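You operate a simulated robot arm through the tools that you are given. There is no shell and no other tool. Be economical: measure what you need, move in short steps, check, and stop when the job is done.

You are at the controls of a simulated robot arm. One attempt, no reset.

TASK
Gauge the pull on the end of lane 2, then park it again.
Fine: end in the gauge tube, zero, then the gauge lever; slacken before the end goes back to its own clip.

It is judged by the outcome, as a careful person would: the job done as asked, and still so three seconds after it is handed in. It fails if anything else is knocked over, pushed out of place, dropped, spilled or broken.

THE ROBOT
A 6-joint arm with a two-finger parallel gripper, fixed in place. Base frame: the origin is at the foot of the arm, x ahead of it, y to its left, z up; the work surface is at about z = 0.006. Lengths are in m, angles in degrees, forces in N, time in s.
With the tool pointing down near the work surface it reaches from about 0.14 to 0.58 m from the base axis. Its first joint turns from -66.0 to 66.0 degrees. Payload 2.1 kg.
The TCP is the grasp point between the finger pads, 0.03 m short of the fingertips. In the tool frame z runs along the fingers and y along their closing line. Largest opening 0.094 m; finger width 0.028, thickness 0.01; the body of the gripper, 0.05 by 0.096 m, starts 0.055 m behind the TCP.
Orientation is that of the tool frame in the base frame, as a unit quaternion [x, y, z, w]. With the fingers straight down and closing along the base's y, the tool's x points along the base's -x, its y along +y and its z along -z.

THE INTERFACE
- The arm moves only by the tool move_arm. Its arguments are lists of equal length, an entry for each row: "travel": the shift along the base's x, y, z in m, a list of three; "angular": the turn, a rotation vector about the base's x, y, z in degrees, a list of three. In form: {"travel": [[dx, dy, dz], ...], "angular": [[wx, wy, wz], ...]}. A call has 1 to 12 rows; each row is the pose to reach, as a shift and turn from the pose commanded when the call began. "fingers" is the opening, from 0 (shut) to 1 (fully open), set as the call begins (left out, the last holds). A row lasts 0.2 s, in which the tool goes at most 0.05 m and 8.6 degrees; a call with a longer step from one row to the next is refused whole, and so is a gripper value outside its range. Where a pose cannot be reached the arm comes as near as it can. A force on the tool above 90 N (or 10 N above the force at the start of the call, whichever is more), or a blocked arm, ends the call early, and 0.2 s more pass. Each finger travels about 0.072 m/s and halts on what it meets, pressing with about 36 N; the grip force reading is that of the motor and also rises with nothing between the fingers. The clock runs only during rows and for 0.2 s after the last one: add rows that repeat a pose to give the fingers time. The reply holds the time, the measured pose of the TCP, the force on the tool along the base axes, the opening and the grip force, in the units named above and with some noise, with the torque about the TCP (base axes, N m) and any sound that the robot's microphone picked up.
- Cameras (640 x 400 px; columns grow to the right, rows downward): "scene" is fixed at [0.0347, -0.3562, 0.5058]; the picture's right is [0.92, -0.39, 0.00], its down [-0.13, -0.31, -0.94] and it looks along [0.37, 0.87, -0.34] (base axes); focal length 319 px, centre (320, 200). "wrist" rides on the gripper at [0.076, 0.014, -0.103] in the tool frame; the picture's right is [-0.18, 0.98, 0.00], its down [-0.75, -0.14, -0.64] and it looks along [-0.63, -0.12, 0.77] (tool axes); focal length 243 px, centre (320, 200). There is no depth. A picture from a camera that has moved, and an enlarged one, comes with that camera's place and axes in the base frame and with its lens.
- camera(camera): a new picture of that camera. The clock stands still meanwhile.
- zoom(camera, box): a new picture of the part [left, top, right, bottom] of that camera's present view, enlarged. The clock stands still meanwhile.
- finish_job(): hands the job in; it is judged then, once.

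Work in short steps. Places have to be worked out from the pictures, the camera data and where the tool is seen: move nearer, look again, correct. Check each grasp and each placing, and mend what went wrong. You have 120 turns and 64 pictures in all, those below and enlarged ones among them. Open the gripper and draw the arm clear of the work before you hand the job in, unless the task says otherwise; then end with one line.

The tools are called after ">>>" as name(argument=value, ...) on one line, values as JSON. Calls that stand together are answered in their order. move_arm: Moves the arm, as the interface text tells. Its arguments: {"type":"object","properties":{"travel":{"type":"array","items":{"type":"array","items":{"type":"number"}}},"angular":{"type":"array","items":{"type":"array","items":{"type":"number"}}},"fingers":{"type":"number"}},"required":["travel","angular"]} The other tools are called the same way: camera (camera) takes a picture; zoom (camera, box) takes an enlarged picture of a part of a camera's view; finish_job () hands the job in.

At the start:

```text
t: 0.0
position: [0.3177, 0.1733, 0.3883]
ee_rot: [0.0, 1.0, 0.0, 0.0]
contact_force: [-0.4, -0.3, 0.3]
ft_torque: [0.0, -0.05, -0.02]
width: 0.0941
grip_force: 0.0
```

scene: 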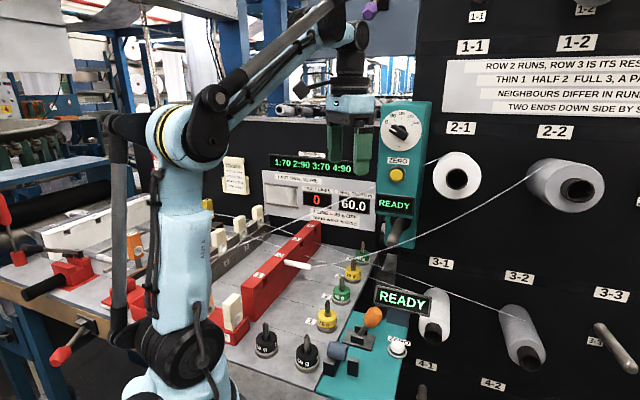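
wrist: 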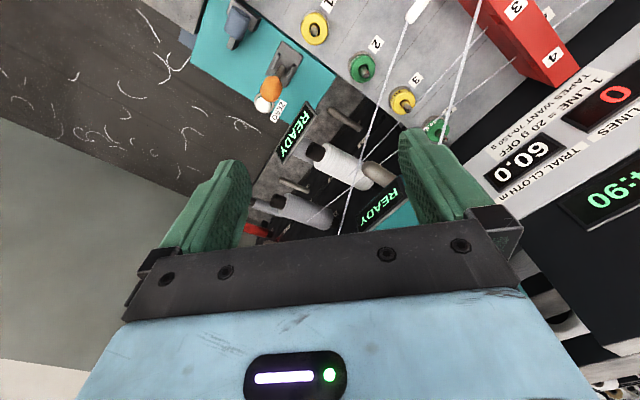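

I'll start by enlarging the work area to identify lanes, clips, gauge tube, zero button and lever.

>>> zoom(camera="scene", box=[200, 180, 440, 400])

>>> zoom(camera="scene", box=[220, 90, 440, 250])

>>> zoom(camera="wrist", box=[180, 0, 640, 240])

```text
1.82 times, centred on (320, 290) of scene
camera zoom: at [0.0347, -0.3562, 0.5058], right [0.92, -0.39, 0.0], down [-0.13, -0.31, -0.94], along [0.37, 0.87, -0.34], focal length 580 px, centre (320, 36)
```

zoom: 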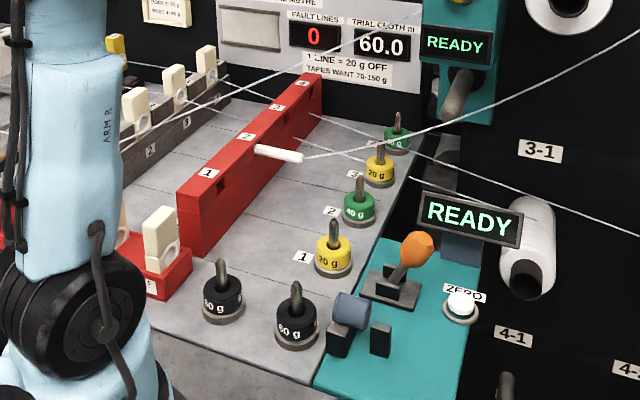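

```text
2.50 times, centred on (330, 170) of scene
camera zoom: at [0.0347, -0.3562, 0.5058], right [0.92, -0.39, 0.0], down [-0.13, -0.31, -0.94], along [0.37, 0.87, -0.34], focal length 798 px, centre (295, 275)
```

zoom: 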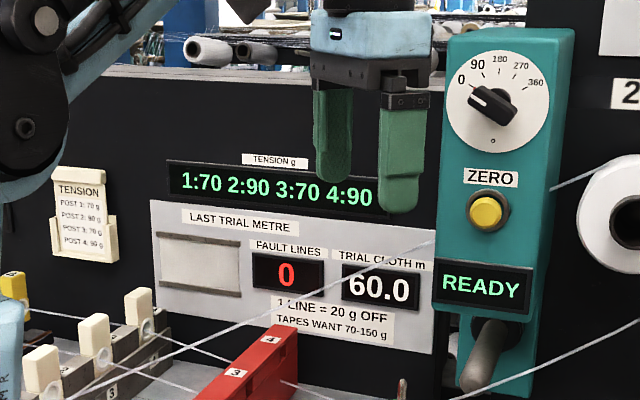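

```text
1.39 times, centred on (410, 120) of wrist
camera zoom: at [0.2395, 0.1876, 0.4911], right [0.18, 0.98, 0.0], down [0.75, -0.14, 0.64], along [0.63, -0.12, -0.77], focal length 338 px, centre (195, 311)
```

zoom: 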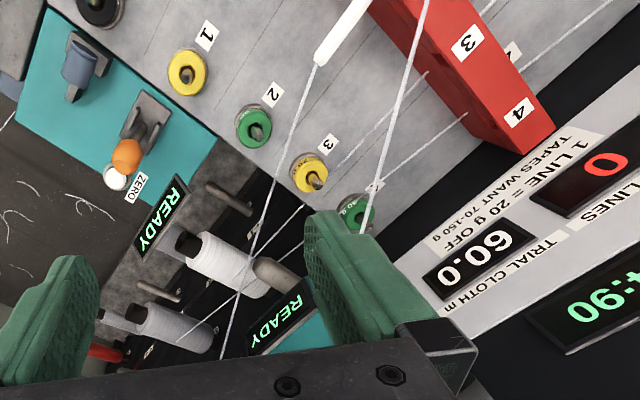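

The floor gauge (blue tube, orange lever, white ZERO) is near x 0.25–0.38, y 0.05–0.09; a white sleeve in the red rail is at about (0.288, 0.302, 0.074). I look closer at the clips and gauge.

>>> zoom(camera="scene", box=[200, 190, 340, 290])

>>> zoom(camera="scene", box=[300, 270, 440, 390])

>>> zoom(camera="scene", box=[440, 0, 640, 130])

>>> move_arm(travel=[[-0.03, 0, 0], [-0.07, 0, 0], [-0.1, 0.01, 0]], angular=[[0, 0, 0], [0, 0, 0], [0, 0, 0]])

>>> camera(camera="wrist")

```text
4.00 times, centred on (270, 240) of scene
camera zoom: at [0.0347, -0.3562, 0.5058], right [0.92, -0.39, 0.0], down [-0.13, -0.31, -0.94], along [0.37, 0.87, -0.34], focal length 1276 px, centre (520, 40)
```

zoom: 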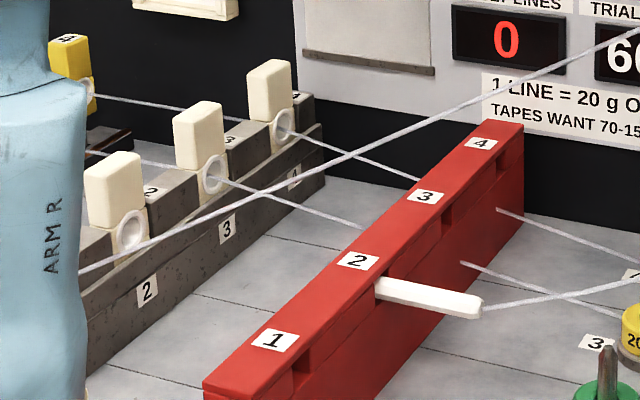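

```text
3.33 times, centred on (370, 330) of scene
camera zoom: at [0.0347, -0.3562, 0.5058], right [0.92, -0.39, 0.0], down [-0.13, -0.31, -0.94], along [0.37, 0.87, -0.34], focal length 1064 px, centre (153, -233)
```

zoom: 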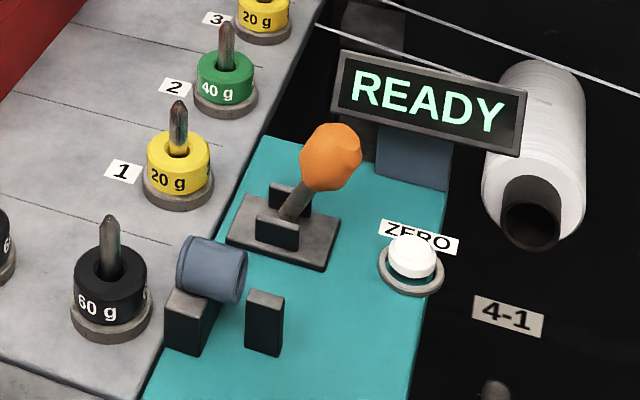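

```text
3.08 times, centred on (540, 65) of scene
camera zoom: at [0.0347, -0.3562, 0.5058], right [0.92, -0.39, 0.0], down [-0.13, -0.31, -0.94], along [0.37, 0.87, -0.34], focal length 982 px, centre (-357, 615)
```

zoom: 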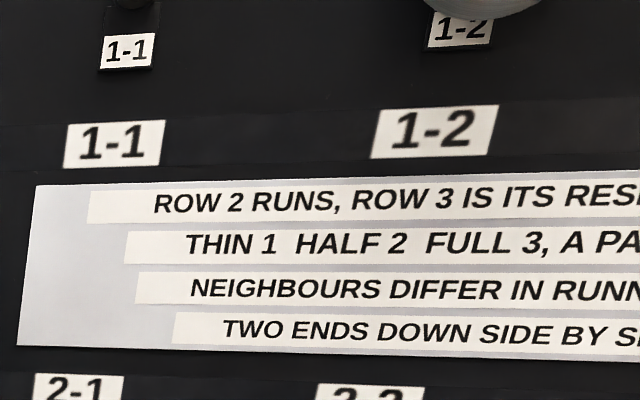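

```text
t: 0.8
position: [0.2162, 0.1845, 0.3888]
ee_rot: [0.0, 1.0, 0.0, 0.001]
contact_force: [0.4, 0.9, -0.2]
ft_torque: [0.0, 0.0, 0.04]
width: 0.0941
grip_force: 0.0
```

```text
55 pictures are left
camera wrist: at [0.1388, 0.1987, 0.491], right [0.18, 0.98, 0.0], down [0.75, -0.14, 0.64], along [0.63, -0.12, -0.77], focal length 243 px, centre (320, 200)
```

wrist: 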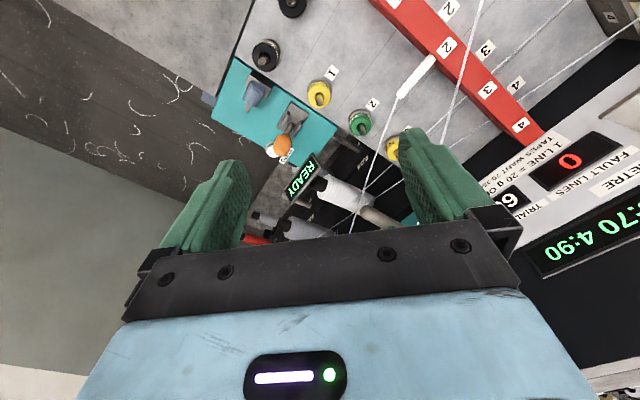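

The lanes run along (1,-1) at 45°. I turn the tool by -45° and back it off to see the gauge from the rail side.

>>> move_arm(travel=[[-0.01, 0, -0.01], [-0.02, 0, -0.03], [-0.03, 0, -0.05], [-0.04, 0, -0.07], [-0.05, 0, -0.09], [-0.06, 0, -0.11]], angular=[[0, 0, -7.5], [0, 0, -15], [0, 0, -22.5], [0, 0, -30], [0, 0, -37.5], [0, 0, -45]])

>>> camera(camera="wrist")

>>> camera(camera="scene")

```text
t: 2.2
position: [0.1577, 0.1824, 0.278]
ee_rot: [0.384, 0.923, 0.0, 0.0]
contact_force: [-0.4, -0.1, 0.7]
ft_torque: [0.0, 0.05, 0.03]
width: 0.0939
grip_force: 0.1
```

```text
54 pictures are left
camera wrist: at [0.1127, 0.2471, 0.3813], right [0.83, 0.56, 0.0], down [0.43, -0.63, 0.64], along [0.36, -0.53, -0.77], focal length 243 px, centre (320, 200)
```

wrist: 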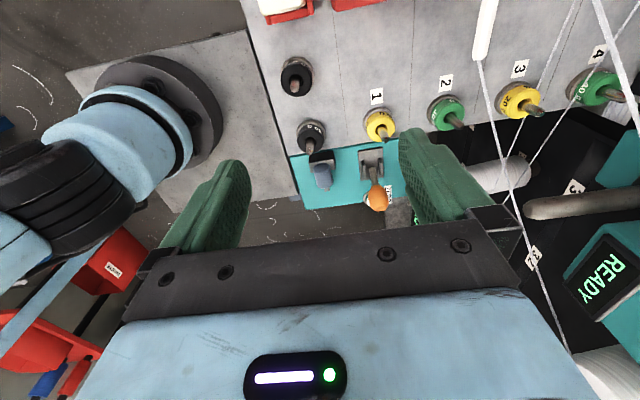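

```text
53 pictures are left
```

scene: 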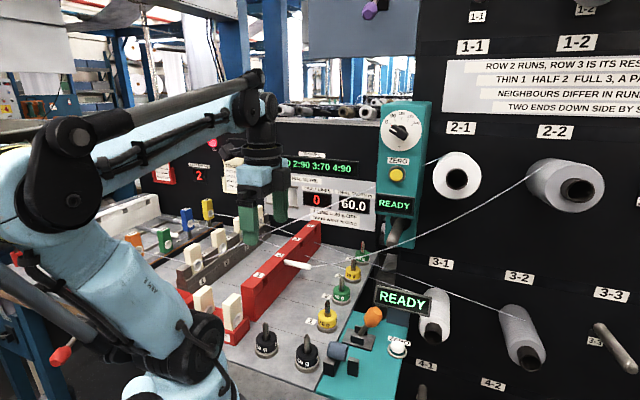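

View is aligned with the lanes now; I enlarge the gauge and the clip area.

>>> zoom(camera="wrist", box=[260, 50, 420, 230])

>>> zoom(camera="scene", box=[110, 170, 350, 350])

```text
2.22 times, centred on (340, 140) of wrist
camera zoom: at [0.1127, 0.2471, 0.3813], right [0.83, 0.56, 0.0], down [0.43, -0.63, 0.64], along [0.36, -0.53, -0.77], focal length 539 px, centre (276, 333)
```

zoom: 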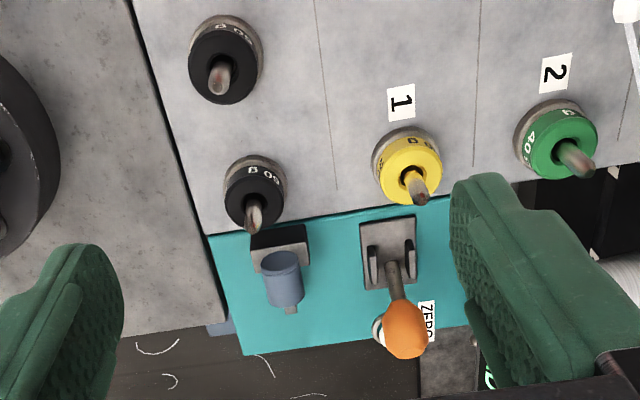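

```text
2.22 times, centred on (230, 260) of scene
camera zoom: at [0.0347, -0.3562, 0.5058], right [0.92, -0.39, 0.0], down [-0.13, -0.31, -0.94], along [0.37, 0.87, -0.34], focal length 709 px, centre (520, 67)
```

zoom: 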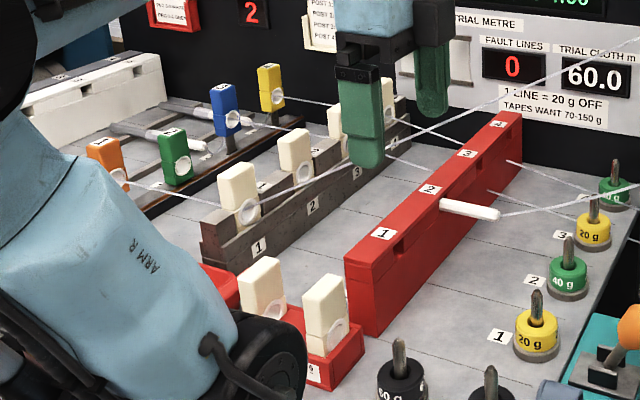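

>>> zoom(camera="scene", box=[315, 335, 365, 380])

>>> zoom(camera="scene", box=[235, 245, 325, 310])

>>> zoom(camera="wrist", box=[295, 140, 355, 200])

```text
8.89 times, centred on (340, 358) of scene
camera zoom: at [0.0347, -0.3562, 0.5058], right [0.92, -0.39, 0.0], down [-0.13, -0.31, -0.94], along [0.37, 0.87, -0.34], focal length 2836 px, centre (142, -1200)
```

zoom: 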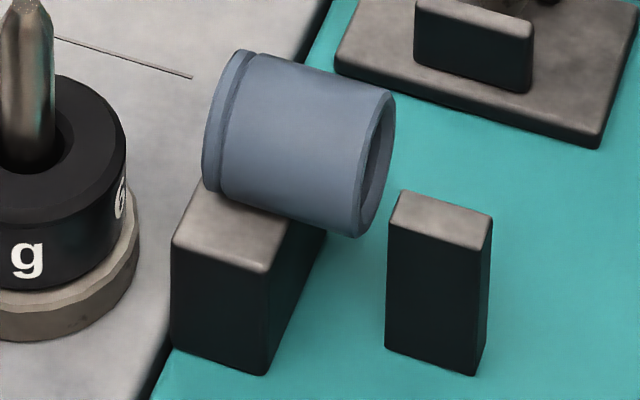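

```text
6.15 times, centred on (280, 278) of scene
camera zoom: at [0.0347, -0.3562, 0.5058], right [0.92, -0.39, 0.0], down [-0.13, -0.31, -0.94], along [0.37, 0.87, -0.34], focal length 1963 px, centre (566, -277)
```

zoom: 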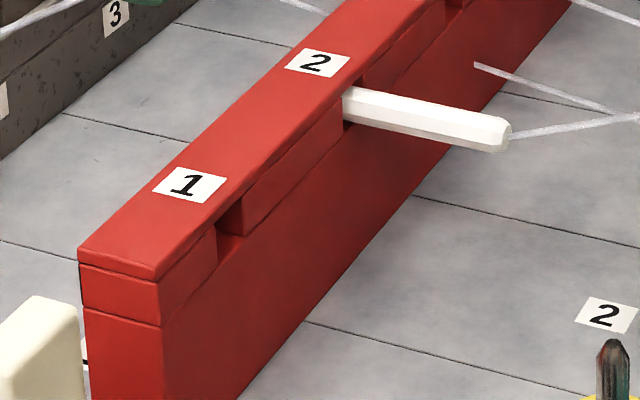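

```text
6.67 times, centred on (325, 170) of wrist
camera zoom: at [0.1127, 0.2471, 0.3813], right [0.83, 0.56, 0.0], down [0.43, -0.63, 0.64], along [0.36, -0.53, -0.77], focal length 1618 px, centre (287, 400)
```

zoom: 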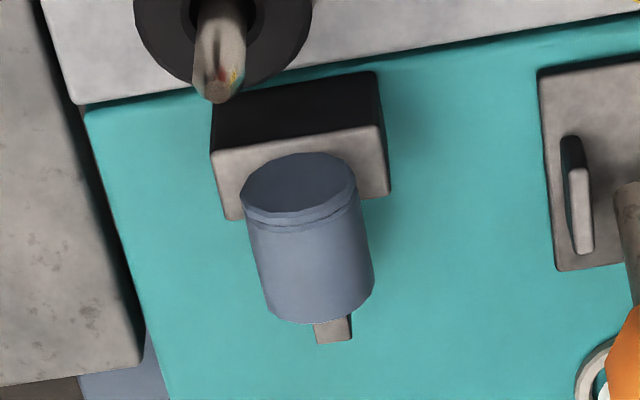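

Geometry so far: the lane 2 sleeve sits in the rail hole along (1,-1), with thread end ≈(0.288,0.302,0.074). The lane 1 thread crosses above it at z≈0.22, so I'll come in beneath, tilted 45° about the sleeve axis. The tube mouth is ≈(0.260,0.047,0.041). I go to a standoff.

>>> move_arm(travel=[[0, 0, -0.02], [0.01, 0.01, -0.04], [0.02, 0.025, -0.06], [0.035, 0.04, -0.08], [0.05, 0.06, -0.1], [0.06, 0.075, -0.12], [0.07, 0.087, -0.139]], angular=[[4.5, -4.5, 0], [9, -9, 0], [13.6, -13.6, 0], [18, -18, 0], [22.7, -22.7, 0], [27.2, -27.2, 0], [31.8, -31.8, 0]], fingers=0.5)

>>> camera(camera="wrist")

>>> camera(camera="scene")

```text
t: 3.8
position: [0.2244, 0.27, 0.139]
ee_rot: [0.354, 0.853, 0.353, 0.147]
contact_force: [-0.5, -0.3, -0.2]
ft_torque: [-0.01, -0.02, 0.01]
width: 0.047
grip_force: 0.1
```

```text
47 pictures are left
camera wrist: at [0.1246, 0.28, 0.2216], right [0.62, 0.36, 0.7], down [0.14, -0.92, 0.35], along [0.77, -0.12, -0.62], focal length 243 px, centre (320, 200)
```

wrist: 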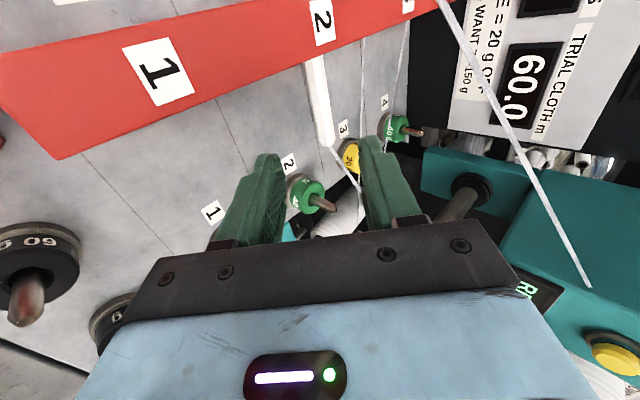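

```text
46 pictures are left
```

scene: 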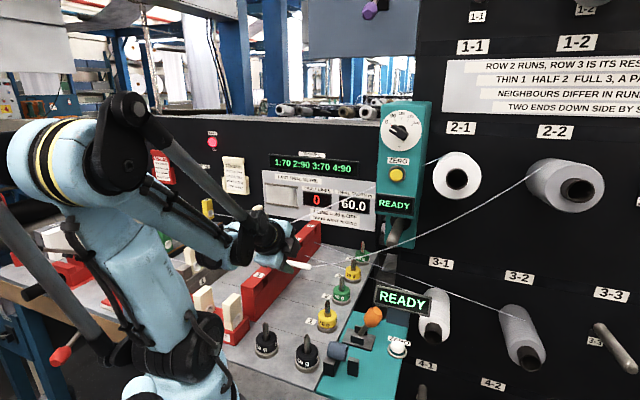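

Sleeve thread end triangulates again to (0.287,0.300,0.074), axis at 45°. I advance most of the way and check centring.

>>> move_arm(travel=[[0.01, 0.01, -0.014], [0.02, 0.019, -0.028], [0.03, 0.028, -0.041]], angular=[[0, 0, 0], [0, 0, 0], [0, 0, 0]])

>>> zoom(camera="wrist", box=[190, 0, 450, 260])

>>> zoom(camera="scene", box=[220, 190, 360, 310])

```text
t: 4.6
position: [0.2556, 0.2986, 0.1004]
ee_rot: [0.354, 0.853, 0.354, 0.147]
contact_force: [0.3, -0.4, 0.0]
ft_torque: [0.04, 0.02, -0.02]
width: 0.0471
grip_force: 0.0
```

```text
1.54 times, centred on (320, 130) of wrist
camera zoom: at [0.157, 0.3079, 0.1819], right [0.62, 0.36, 0.69], down [0.14, -0.92, 0.35], along [0.77, -0.12, -0.63], focal length 373 px, centre (320, 308)
```

zoom: 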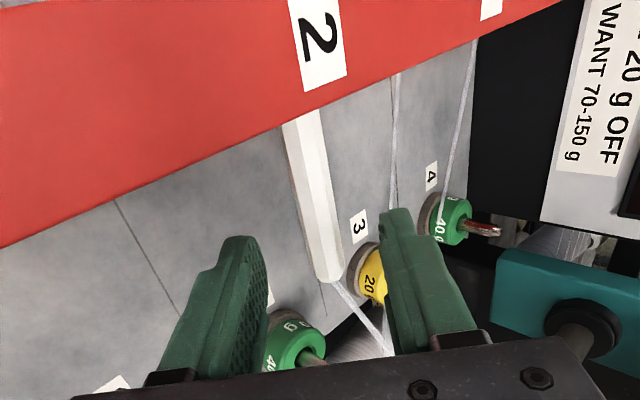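

```text
3.33 times, centred on (290, 250) of scene
camera zoom: at [0.0347, -0.3562, 0.5058], right [0.92, -0.39, 0.0], down [-0.13, -0.31, -0.94], along [0.37, 0.87, -0.34], focal length 1064 px, centre (420, 33)
```

zoom: 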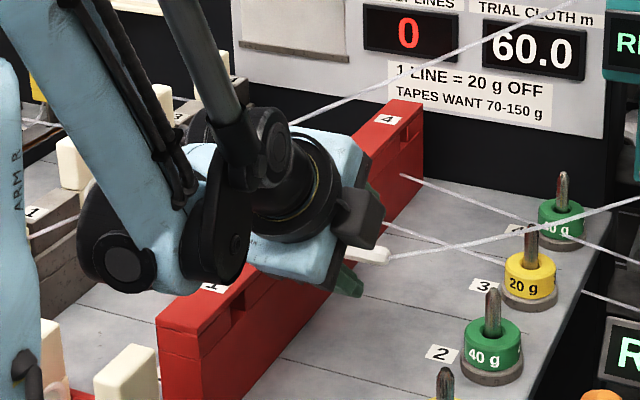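

Sleeve lies midway between the fingers, about 24 mm ahead. I advance and close.

>>> move_arm(travel=[[0.006, 0.006, -0.008], [0.0118, 0.0118, -0.0167]], angular=[[0, 0, 0], [0, 0, 0]])

>>> zoom(camera="wrist", box=[190, 0, 450, 260])

```text
t: 5.2
position: [0.2673, 0.3119, 0.0815]
ee_rot: [0.353, 0.854, 0.353, 0.147]
contact_force: [0.1, 0.2, 0.1]
ft_torque: [-0.03, 0.01, 0.0]
width: 0.0468
grip_force: 0.1
```

```text
1.54 times, centred on (320, 130) of wrist
camera zoom: at [0.1687, 0.3202, 0.1643], right [0.62, 0.36, 0.69], down [0.14, -0.92, 0.35], along [0.77, -0.12, -0.63], focal length 373 px, centre (320, 308)
```

zoom: 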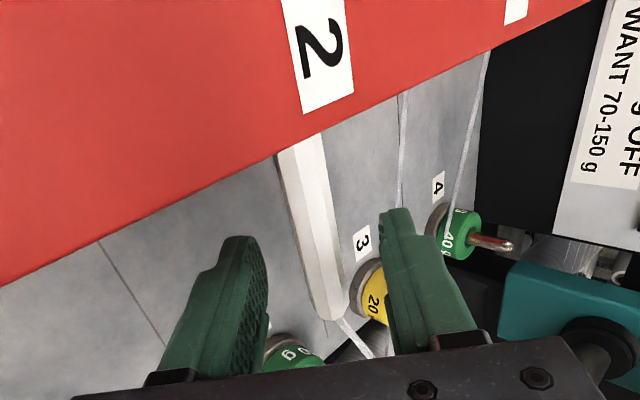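

>>> move_arm(travel=[[0, 0, 0], [0, 0, 0], [0, 0, 0], [0, 0, 0]], angular=[[0, 0, 0], [0, 0, 0], [0, 0, 0], [0, 0, 0]], fingers=0)

>>> zoom(camera="wrist", box=[190, 0, 450, 260])

```text
t: 6.2
position: [0.2684, 0.31, 0.0824]
ee_rot: [0.353, 0.854, 0.353, 0.146]
contact_force: [-0.1, 0.2, -2.0]
ft_torque: [-0.02, 0.01, -0.03]
width: 0.012
grip_force: 35.5
```

```text
1.54 times, centred on (320, 130) of wrist
camera zoom: at [0.1687, 0.3202, 0.1644], right [0.62, 0.36, 0.69], down [0.14, -0.92, 0.35], along [0.77, -0.12, -0.63], focal length 373 px, centre (320, 308)
```

zoom: 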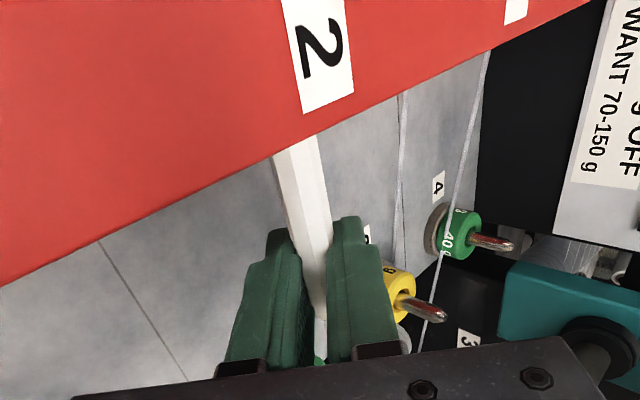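

Gripped (12 mm wide). Pulling straight out along the lane axis.

>>> move_arm(travel=[[0.007, -0.007, 0], [0.014, -0.014, 0], [0.021, -0.021, 0], [0.028, -0.028, 0]], angular=[[0, 0, 0], [0, 0, 0], [0, 0, 0], [0, 0, 0]])

>>> zoom(camera="wrist", box=[190, 0, 450, 260])

>>> zoom(camera="scene", box=[220, 190, 400, 310])

```text
t: 7.2
position: [0.2964, 0.2812, 0.0823]
ee_rot: [0.354, 0.853, 0.353, 0.147]
contact_force: [-0.1, 0.5, 0.4]
ft_torque: [-0.01, 0.03, -0.01]
width: 0.0123
grip_force: 36.9
```

```text
1.54 times, centred on (320, 130) of wrist
camera zoom: at [0.1968, 0.2919, 0.1642], right [0.62, 0.36, 0.69], down [0.14, -0.92, 0.35], along [0.77, -0.12, -0.63], focal length 373 px, centre (320, 308)
```

zoom: 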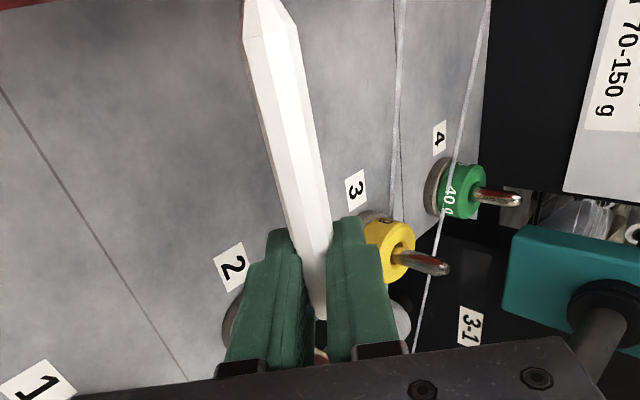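

```text
3.33 times, centred on (310, 250) of scene
camera zoom: at [0.0347, -0.3562, 0.5058], right [0.92, -0.39, 0.0], down [-0.13, -0.31, -0.94], along [0.37, 0.87, -0.34], focal length 1064 px, centre (353, 33)
```

zoom: 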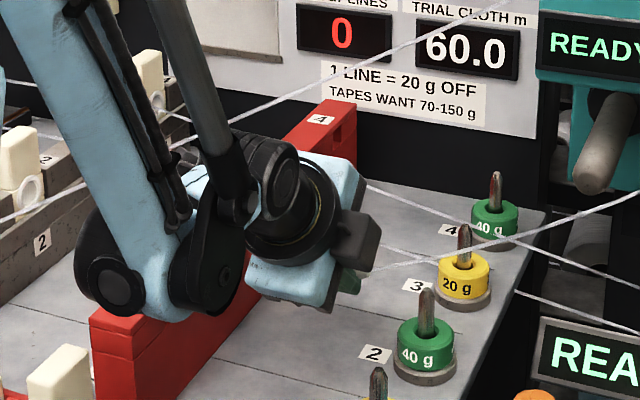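

The nose is out; the sleeve is about 0.10 m long, with the nose ≈0.08 m behind the TCP. Now I draw clear, rise back under the lane 1 thread, and head to the gauge while uprighting the tool.

>>> move_arm(travel=[[0.008, -0.008, 0.003], [0.008, -0.018, 0.018], [-0.002, -0.035, 0.035], [-0.012, -0.055, 0.055], [-0.012, -0.085, 0.07], [-0.01, -0.115, 0.075], [-0.005, -0.145, 0.075], [0.0, -0.175, 0.075], [0.005, -0.205, 0.075], [0.012, -0.235, 0.075], [0.02, -0.265, 0.075], [0.0306, -0.301, 0.075]], angular=[[0, 0, 0], [0, 0, 0], [0, 0, 0], [0, 0, 0], [-4, 4, 0], [-8, 8, 0], [-12, 12, 0], [-16, 16, 0], [-20, 20, 0], [-24, 24, 0], [-28, 28, 0], [-31.8, 31.8, 0]])

>>> camera(camera="wrist")

>>> camera(camera="scene")

```text
t: 9.8
position: [0.3268, -0.019, 0.1559]
ee_rot: [0.381, 0.925, 0.0, 0.0]
contact_force: [-0.1, 0.7, 0.0]
ft_torque: [-0.02, -0.03, 0.01]
width: 0.0123
grip_force: 36.4
```

```text
39 pictures are left
camera wrist: at [0.2827, 0.045, 0.2579], right [0.82, 0.57, 0.0], down [0.43, -0.63, 0.64], along [0.36, -0.53, -0.77], focal length 243 px, centre (320, 200)
```

wrist: 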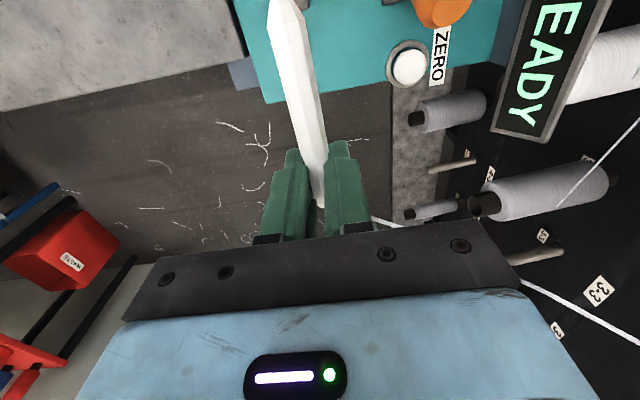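

```text
38 pictures are left
```

scene: 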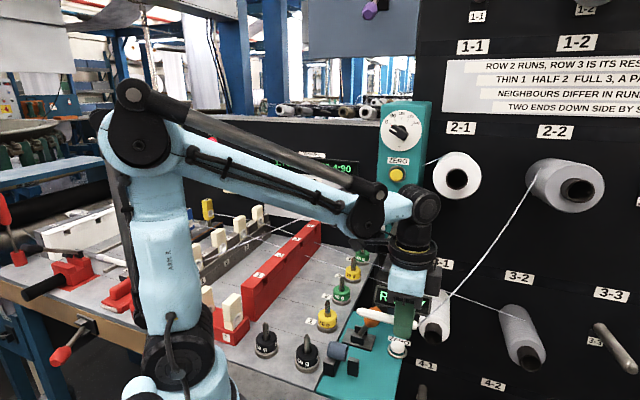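

Sleeve points back toward the tube. I lower to about 20 mm above the insertion height, a bit farther out, and compare with the tube in the scene view.

>>> move_arm(travel=[[0.004, -0.004, -0.025], [0.007, -0.007, -0.05], [0.007, -0.007, -0.081]], angular=[[0, 0, 0], [0, 0, 0], [0, 0, 0]])

>>> zoom(camera="scene", box=[310, 290, 440, 390])

>>> zoom(camera="wrist", box=[220, 0, 420, 200])

```text
t: 10.6
position: [0.335, -0.025, 0.0743]
ee_rot: [0.382, 0.924, 0.0, 0.0]
contact_force: [0.4, 0.1, -1.2]
ft_torque: [-0.01, -0.01, -0.01]
width: 0.0122
grip_force: 36.1
```

```text
4.00 times, centred on (375, 340) of scene
camera zoom: at [0.0347, -0.3562, 0.5058], right [0.92, -0.39, 0.0], down [-0.13, -0.31, -0.94], along [0.37, 0.87, -0.34], focal length 1276 px, centre (100, -360)
```

zoom: 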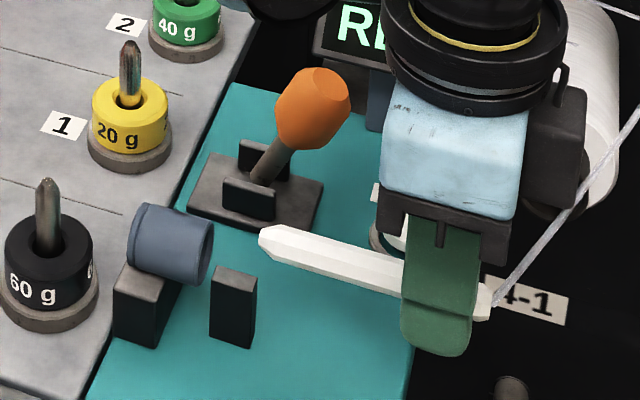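

```text
2.00 times, centred on (320, 100) of wrist
camera zoom: at [0.289, 0.0385, 0.1768], right [0.82, 0.57, 0.0], down [0.43, -0.63, 0.64], along [0.36, -0.53, -0.77], focal length 485 px, centre (320, 400)
```

zoom: 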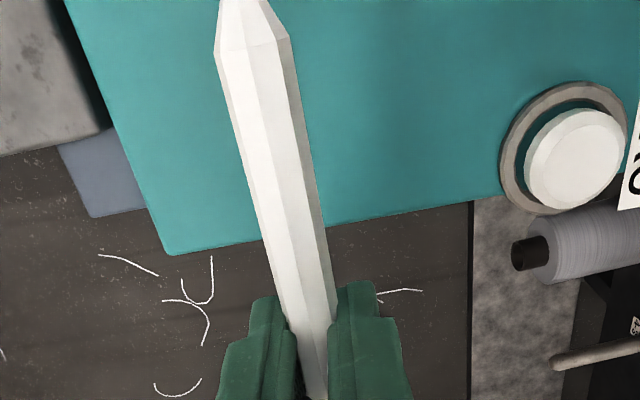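

Nose is ~26 mm outside the mouth, and lateral alignment agrees within ~1 mm. I lower 19 mm and advance 25 mm toward the tube, then check.

>>> move_arm(travel=[[-0.001, -0.001, -0.01], [-0.001, -0.001, -0.019], [-0.01, 0.008, -0.019], [-0.019, 0.017, -0.019]], angular=[[0, 0, 0], [0, 0, 0], [0, 0, 0], [0, 0, 0]])

>>> zoom(camera="scene", box=[310, 320, 400, 390])

>>> zoom(camera="wrist", box=[220, 0, 420, 200])

```text
t: 11.6
position: [0.3161, -0.0095, 0.0565]
ee_rot: [0.383, 0.924, 0.0, 0.0]
contact_force: [-0.4, -0.2, -0.6]
ft_torque: [-0.02, 0.0, -0.01]
width: 0.0122
grip_force: 35.7
```

```text
5.71 times, centred on (355, 355) of scene
camera zoom: at [0.0347, -0.3562, 0.5058], right [0.92, -0.39, 0.0], down [-0.13, -0.31, -0.94], along [0.37, 0.87, -0.34], focal length 1823 px, centre (120, -686)
```

zoom: 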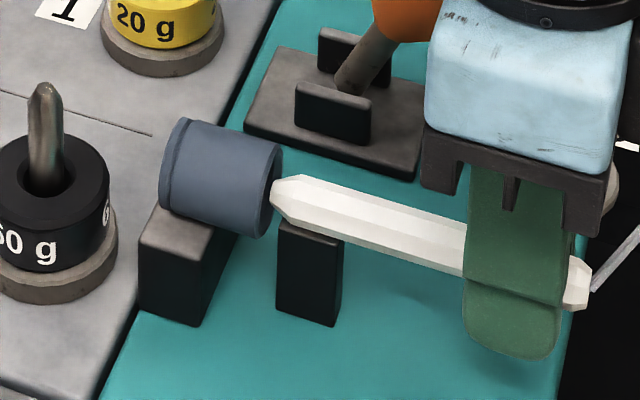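

```text
2.00 times, centred on (320, 100) of wrist
camera zoom: at [0.2712, 0.0548, 0.1588], right [0.82, 0.57, 0.0], down [0.43, -0.63, 0.64], along [0.36, -0.53, -0.77], focal length 485 px, centre (320, 400)
```

zoom: 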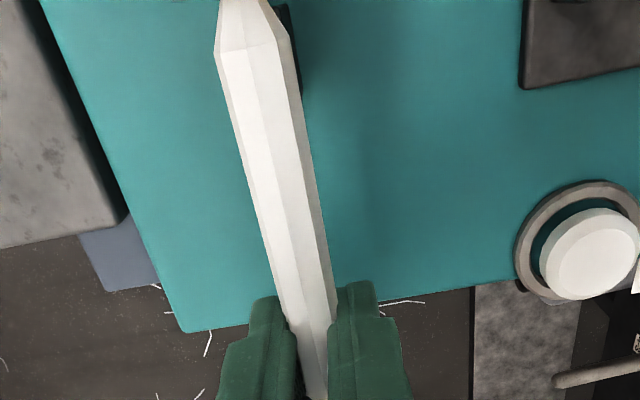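

Nose is at the mouth, over the rest post, and aligned. I advance slowly into the tube.

>>> move_arm(travel=[[-0.004, 0.004, -0.001], [-0.008, 0.008, -0.001], [-0.012, 0.012, -0.001], [-0.016, 0.016, -0.001]], angular=[[0, 0, 0], [0, 0, 0], [0, 0, 0], [0, 0, 0]])

>>> zoom(camera="scene", box=[310, 320, 400, 390])

```text
t: 12.6
position: [0.3007, 0.0069, 0.0551]
ee_rot: [0.382, 0.924, 0.0, 0.0]
contact_force: [0.4, 0.1, 0.1]
ft_torque: [0.0, 0.01, -0.02]
width: 0.0124
grip_force: 36.3
```

```text
5.71 times, centred on (355, 355) of scene
camera zoom: at [0.0347, -0.3562, 0.5058], right [0.92, -0.39, 0.0], down [-0.13, -0.31, -0.94], along [0.37, 0.87, -0.34], focal length 1823 px, centre (120, -686)
```

zoom: 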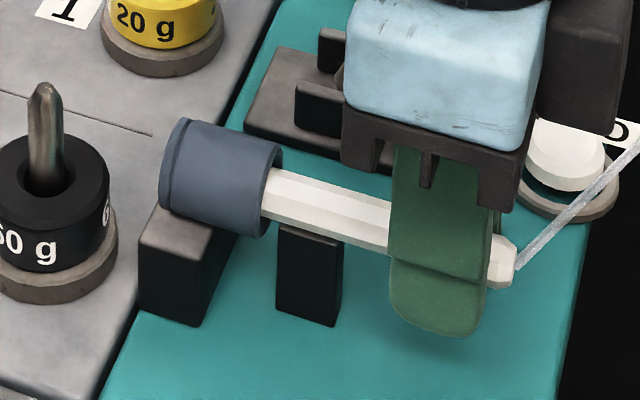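

Inside freely. I advance a few more mm, watching the force.

>>> move_arm(travel=[[-0.002, 0.002, 0], [-0.0035, 0.0035, -0.0005], [-0.005, 0.005, -0.001]], angular=[[0, 0, 0], [0, 0, 0], [0, 0, 0]])

>>> zoom(camera="scene", box=[300, 280, 440, 390])

```text
t: 13.4
position: [0.2943, 0.0124, 0.0549]
ee_rot: [0.382, 0.924, 0.0, 0.0]
contact_force: [0.6, -0.6, 0.9]
ft_torque: [0.04, -0.01, 0.02]
width: 0.0126
grip_force: 36.0
```

```text
3.64 times, centred on (370, 335) of scene
camera zoom: at [0.0347, -0.3562, 0.5058], right [0.92, -0.39, 0.0], down [-0.13, -0.31, -0.94], along [0.37, 0.87, -0.34], focal length 1160 px, centre (138, -291)
```

zoom: 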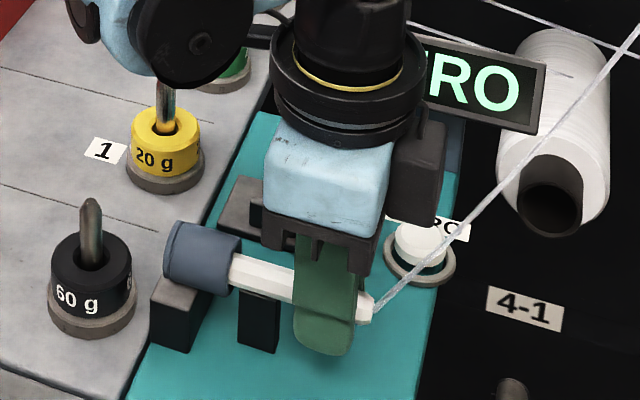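

The display now reads "ZERO": end accepted. I release gently and look.

>>> move_arm(travel=[[0, 0, 0], [0, 0, 0], [0, 0, 0]], angular=[[0, 0, 0], [0, 0, 0], [0, 0, 0]], fingers=0.3)

>>> move_arm(travel=[[0, 0, 0.02], [0, 0, 0.05], [0, 0, 0.09]], angular=[[0, 0, 0], [0, 0, 0], [0, 0, 0]])

>>> zoom(camera="scene", box=[300, 280, 440, 390])

>>> camera(camera="wrist")

```text
t: 14.2
position: [0.2945, 0.0131, 0.0542]
ee_rot: [0.382, 0.924, 0.0, -0.001]
contact_force: [-0.2, -0.6, 0.0]
ft_torque: [-0.01, 0.0, -0.02]
width: 0.0282
grip_force: 0.1
```

```text
t: 15.0
position: [0.2929, 0.0123, 0.1482]
ee_rot: [0.383, 0.924, -0.001, 0.0]
contact_force: [0.5, 0.0, 0.1]
ft_torque: [0.01, 0.01, 0.0]
width: 0.028
grip_force: 0.1
```

```text
3.64 times, centred on (370, 335) of scene
camera zoom: at [0.0346, -0.3562, 0.5058], right [0.92, -0.39, 0.0], down [-0.13, -0.31, -0.94], along [0.37, 0.87, -0.34], focal length 1160 px, centre (138, -291)
```

zoom: 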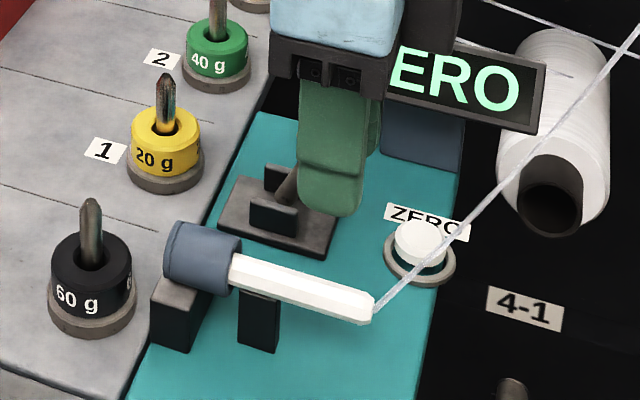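

```text
30 pictures are left
camera wrist: at [0.2487, 0.0757, 0.2495], right [0.82, 0.57, 0.0], down [0.43, -0.63, 0.64], along [0.36, -0.53, -0.77], focal length 243 px, centre (320, 200)
```

wrist: 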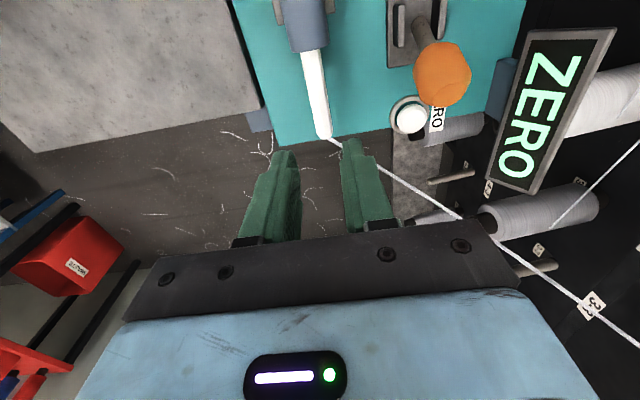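

Sleeve stays put. Next the white ZERO button at ≈(0.375,0.050): I close the fingers, move over it high, then look before pressing.

>>> move_arm(travel=[[0.03, 0.013, 0], [0.06, 0.027, 0], [0.082, 0.0372, 0], [0.082, 0.0372, -0.03], [0.082, 0.0372, -0.07]], angular=[[0, 0, 0], [0, 0, 0], [0, 0, 0], [0, 0, 0], [0, 0, 0]], fingers=0)

>>> zoom(camera="scene", box=[320, 270, 460, 380])

>>> camera(camera="wrist")

```text
t: 16.2
position: [0.3751, 0.0494, 0.0756]
ee_rot: [0.382, 0.924, 0.0, 0.0]
contact_force: [0.0, 0.6, -0.7]
ft_torque: [-0.02, 0.0, 0.01]
width: 0.0
grip_force: 32.8
```

```text
3.64 times, centred on (390, 325) of scene
camera zoom: at [0.0347, -0.3562, 0.5058], right [0.92, -0.39, 0.0], down [-0.13, -0.31, -0.94], along [0.37, 0.87, -0.34], focal length 1160 px, centre (66, -254)
```

zoom: 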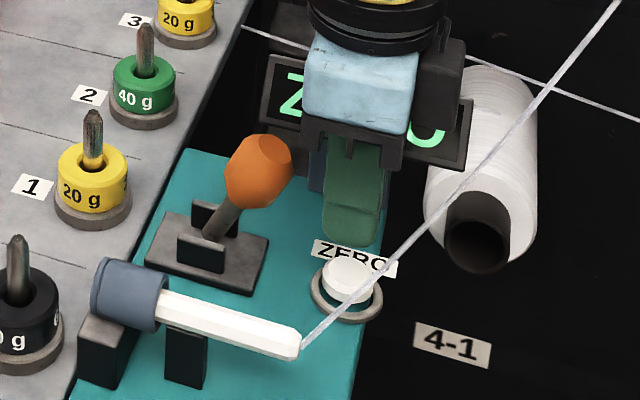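

```text
28 pictures are left
camera wrist: at [0.3303, 0.1129, 0.1775], right [0.82, 0.57, 0.0], down [0.43, -0.63, 0.64], along [0.36, -0.53, -0.77], focal length 243 px, centre (320, 200)
```

wrist: 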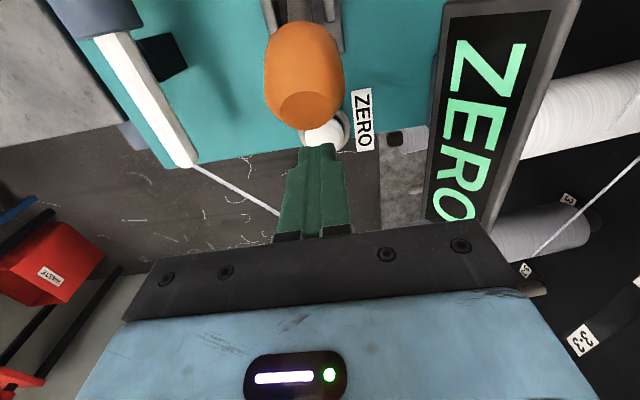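

Fingertip is above the button. I press down in small steps, watching the force and display.

>>> move_arm(travel=[[0, 0, -0.015], [0, 0, -0.022], [0, 0, -0.026], [0, 0, -0.029]], angular=[[0, 0, 0], [0, 0, 0], [0, 0, 0], [0, 0, 0]])

>>> zoom(camera="scene", box=[320, 270, 460, 380])

```text
t: 17.2
position: [0.3768, 0.0485, 0.0463]
ee_rot: [0.382, 0.924, 0.0, 0.0]
contact_force: [-0.8, 0.2, 1.3]
ft_torque: [0.02, -0.03, 0.03]
width: 0.0001
grip_force: 32.9
```

```text
3.64 times, centred on (390, 325) of scene
camera zoom: at [0.0347, -0.3562, 0.5058], right [0.92, -0.39, 0.0], down [-0.13, -0.31, -0.94], along [0.37, 0.87, -0.34], focal length 1160 px, centre (66, -254)
```

zoom: 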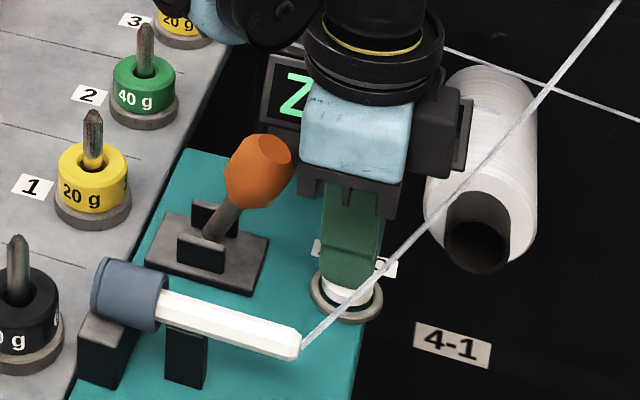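

Just touching (≈1 N). I press on in 1 mm steps.

>>> move_arm(travel=[[0, 0, -0.001], [0, 0, -0.002], [0, 0, -0.003], [0, 0, -0.004]], angular=[[0, 0, 0], [0, 0, 0], [0, 0, 0], [0, 0, 0]])

```text
t: 18.2
position: [0.3768, 0.0496, 0.0428]
ee_rot: [0.383, 0.924, -0.001, 0.0]
contact_force: [-2.8, -2.9, 6.6]
ft_torque: [-0.09, 0.1, -0.01]
width: 0.0002
grip_force: 33.2
heard: click
```

A click was heard. I rise off the button and read the display.

>>> move_arm(travel=[[0, 0, 0.02], [0, 0, 0.06], [0, 0, 0.1]], angular=[[0, 0, 0], [0, 0, 0], [0, 0, 0]])

>>> zoom(camera="scene", box=[320, 270, 460, 380])

>>> camera(camera="wrist")

```text
t: 19.0
position: [0.3742, 0.0526, 0.1419]
ee_rot: [0.382, 0.924, 0.0, -0.001]
contact_force: [0.1, 0.0, 0.6]
ft_torque: [-0.05, 0.01, -0.01]
width: 0.0
grip_force: 33.0
```

```text
3.64 times, centred on (390, 325) of scene
camera zoom: at [0.0346, -0.3562, 0.5058], right [0.92, -0.39, 0.0], down [-0.13, -0.31, -0.94], along [0.37, 0.87, -0.34], focal length 1160 px, centre (66, -254)
```

zoom: 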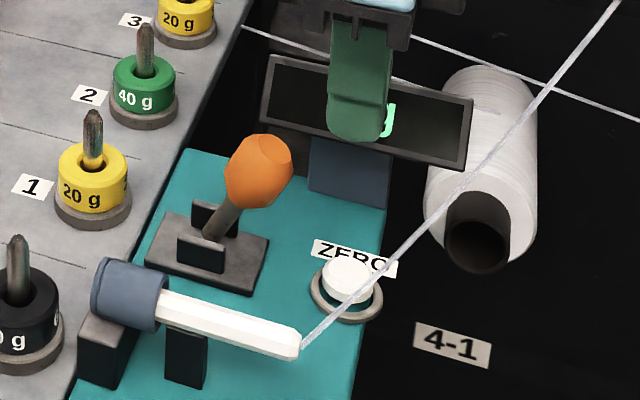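

```text
25 pictures are left
camera wrist: at [0.3292, 0.1162, 0.2428], right [0.82, 0.57, 0.0], down [0.43, -0.63, 0.64], along [0.36, -0.53, -0.77], focal length 243 px, centre (320, 200)
```

wrist: 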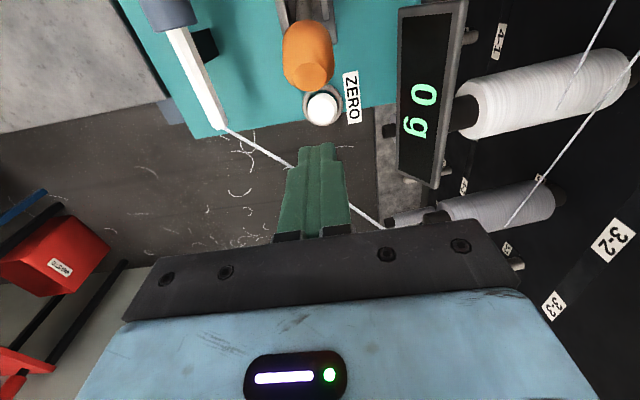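

Display reads "0 g": zeroed. The lever knob is in line with the TCP along the lane axis, so I lower beside it and push it toward (-x,+y).

>>> move_arm(travel=[[0, 0, -0.03], [0, 0, -0.061], [-0.008, 0.008, -0.061], [-0.016, 0.016, -0.061], [-0.022, 0.022, -0.061]], angular=[[0, 0, 0], [0, 0, 0], [0, 0, 0], [0, 0, 0], [0, 0, 0]])

>>> zoom(camera="scene", box=[300, 260, 440, 370])

```text
t: 20.2
position: [0.3548, 0.0713, 0.0803]
ee_rot: [0.382, 0.924, 0.0, 0.0]
contact_force: [2.6, -2.4, 2.9]
ft_torque: [0.03, 0.03, -0.02]
width: 0.0
grip_force: 32.2
```

```text
3.64 times, centred on (370, 315) of scene
camera zoom: at [0.0346, -0.3562, 0.5058], right [0.92, -0.39, 0.0], down [-0.13, -0.31, -0.94], along [0.37, 0.87, -0.34], focal length 1160 px, centre (138, -218)
```

zoom: 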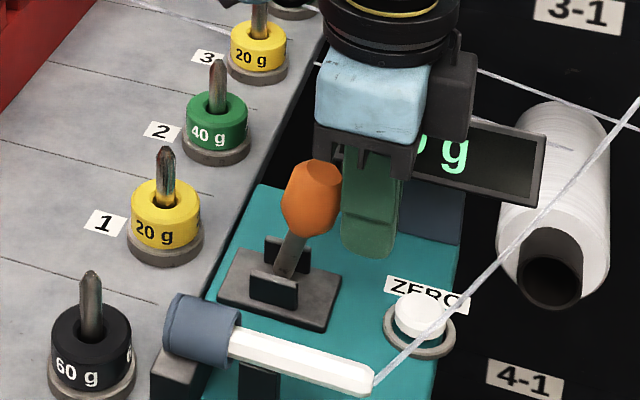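

Contact made and the lever follows with light force. I keep pushing.

>>> move_arm(travel=[[-0.007, 0.007, 0], [-0.014, 0.014, 0], [-0.021, 0.021, -0.002], [-0.026, 0.026, -0.004]], angular=[[0, 0, 0], [0, 0, 0], [0, 0, 0], [0, 0, 0]])

>>> zoom(camera="scene", box=[300, 260, 440, 370])

```text
t: 21.2
position: [0.3291, 0.0973, 0.0765]
ee_rot: [0.383, 0.924, 0.001, 0.0]
contact_force: [0.6, 0.1, -0.1]
ft_torque: [0.02, 0.01, -0.02]
width: 0.0
grip_force: 32.4
```

```text
3.64 times, centred on (370, 315) of scene
camera zoom: at [0.0347, -0.3562, 0.5058], right [0.92, -0.39, 0.0], down [-0.13, -0.31, -0.94], along [0.37, 0.87, -0.34], focal length 1160 px, centre (138, -218)
```

zoom: 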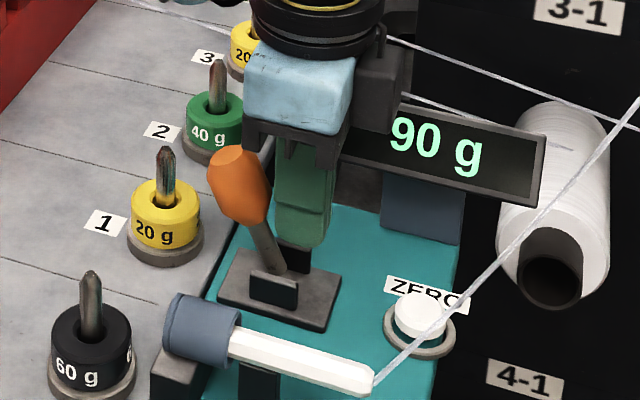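

The gauge reads 90 g. Now slacken: I rise, open partway, and position above the thrown knob (≈(0.301,0.124,0.065)) to grip it and bring it back.

>>> move_arm(travel=[[0.004, -0.004, 0.01], [0.004, -0.004, 0.05], [-0.005, 0.005, 0.07], [-0.0145, 0.0135, 0.07]], angular=[[0, 0, 0], [0, 0, 0], [0, 0, 0], [0, 0, 0]], fingers=0)

>>> move_arm(travel=[[-0.007, 0.0065, 0], [-0.0135, 0.0132, 0], [-0.0135, 0.0132, 0]], angular=[[0, 0, 0], [0, 0, 0], [0, 0, 0]], fingers=0.55)

>>> camera(camera="wrist")

>>> zoom(camera="scene", box=[300, 260, 440, 370])

```text
t: 22.2
position: [0.314, 0.1118, 0.1483]
ee_rot: [0.383, 0.924, 0.0, 0.0]
contact_force: [0.1, -0.3, -0.2]
ft_torque: [-0.02, 0.04, 0.01]
width: 0.0
grip_force: 32.8
```

```text
t: 23.0
position: [0.2987, 0.1237, 0.1467]
ee_rot: [0.382, 0.924, -0.001, 0.0]
contact_force: [0.1, 0.0, 0.9]
ft_torque: [0.01, -0.01, 0.04]
width: 0.0519
grip_force: 0.0
```

```text
22 pictures are left
camera wrist: at [0.254, 0.1884, 0.2492], right [0.82, 0.57, 0.0], down [0.43, -0.63, 0.64], along [0.36, -0.53, -0.77], focal length 243 px, centre (320, 200)
```

wrist: 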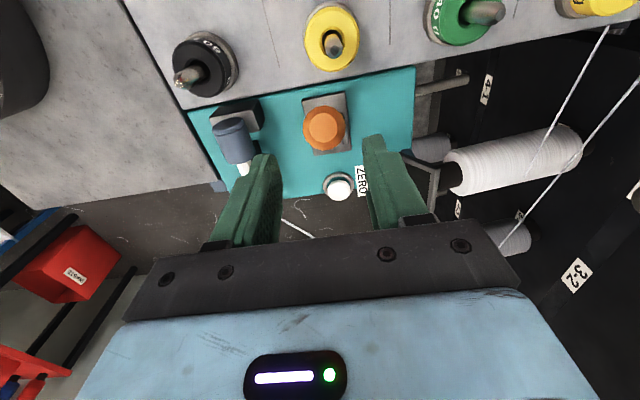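

```text
3.64 times, centred on (370, 315) of scene
camera zoom: at [0.0347, -0.3562, 0.5058], right [0.92, -0.39, 0.0], down [-0.13, -0.31, -0.94], along [0.37, 0.87, -0.34], focal length 1160 px, centre (138, -218)
```

zoom: 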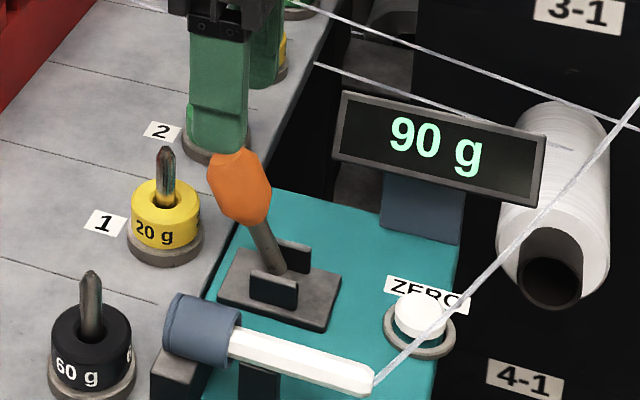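

Knob triangulates to (0.3025,0.125,0.063). I lower over it with fingers either side and close on it.

>>> move_arm(travel=[[0.0035, 0.001, -0.02], [0.0035, 0.001, -0.05], [0.0035, 0.001, -0.072]], angular=[[0, 0, 0], [0, 0, 0], [0, 0, 0]])

>>> move_arm(travel=[[0, 0, 0], [0, 0, 0], [0, 0, 0]], angular=[[0, 0, 0], [0, 0, 0], [0, 0, 0]], fingers=0.24)

>>> zoom(camera="scene", box=[300, 260, 440, 370])

```text
t: 23.8
position: [0.3025, 0.1238, 0.075]
ee_rot: [0.382, 0.924, 0.0, 0.0]
contact_force: [0.2, -0.6, 0.4]
ft_torque: [0.0, 0.02, -0.01]
width: 0.0517
grip_force: 0.1
```

```text
t: 24.6
position: [0.3047, 0.1253, 0.0762]
ee_rot: [0.382, 0.924, 0.002, 0.001]
contact_force: [13.4, 12.8, -13.7]
ft_torque: [0.12, 0.11, -0.18]
width: 0.0322
grip_force: 44.7
```

```text
3.64 times, centred on (370, 315) of scene
camera zoom: at [0.0347, -0.3562, 0.5058], right [0.92, -0.39, 0.0], down [-0.13, -0.31, -0.94], along [0.37, 0.87, -0.34], focal length 1160 px, centre (138, -218)
```

zoom: 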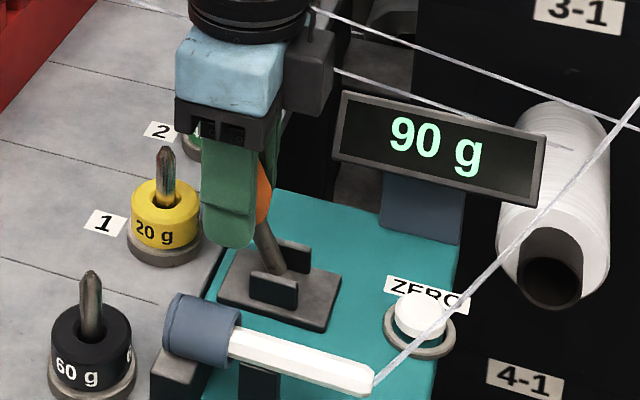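

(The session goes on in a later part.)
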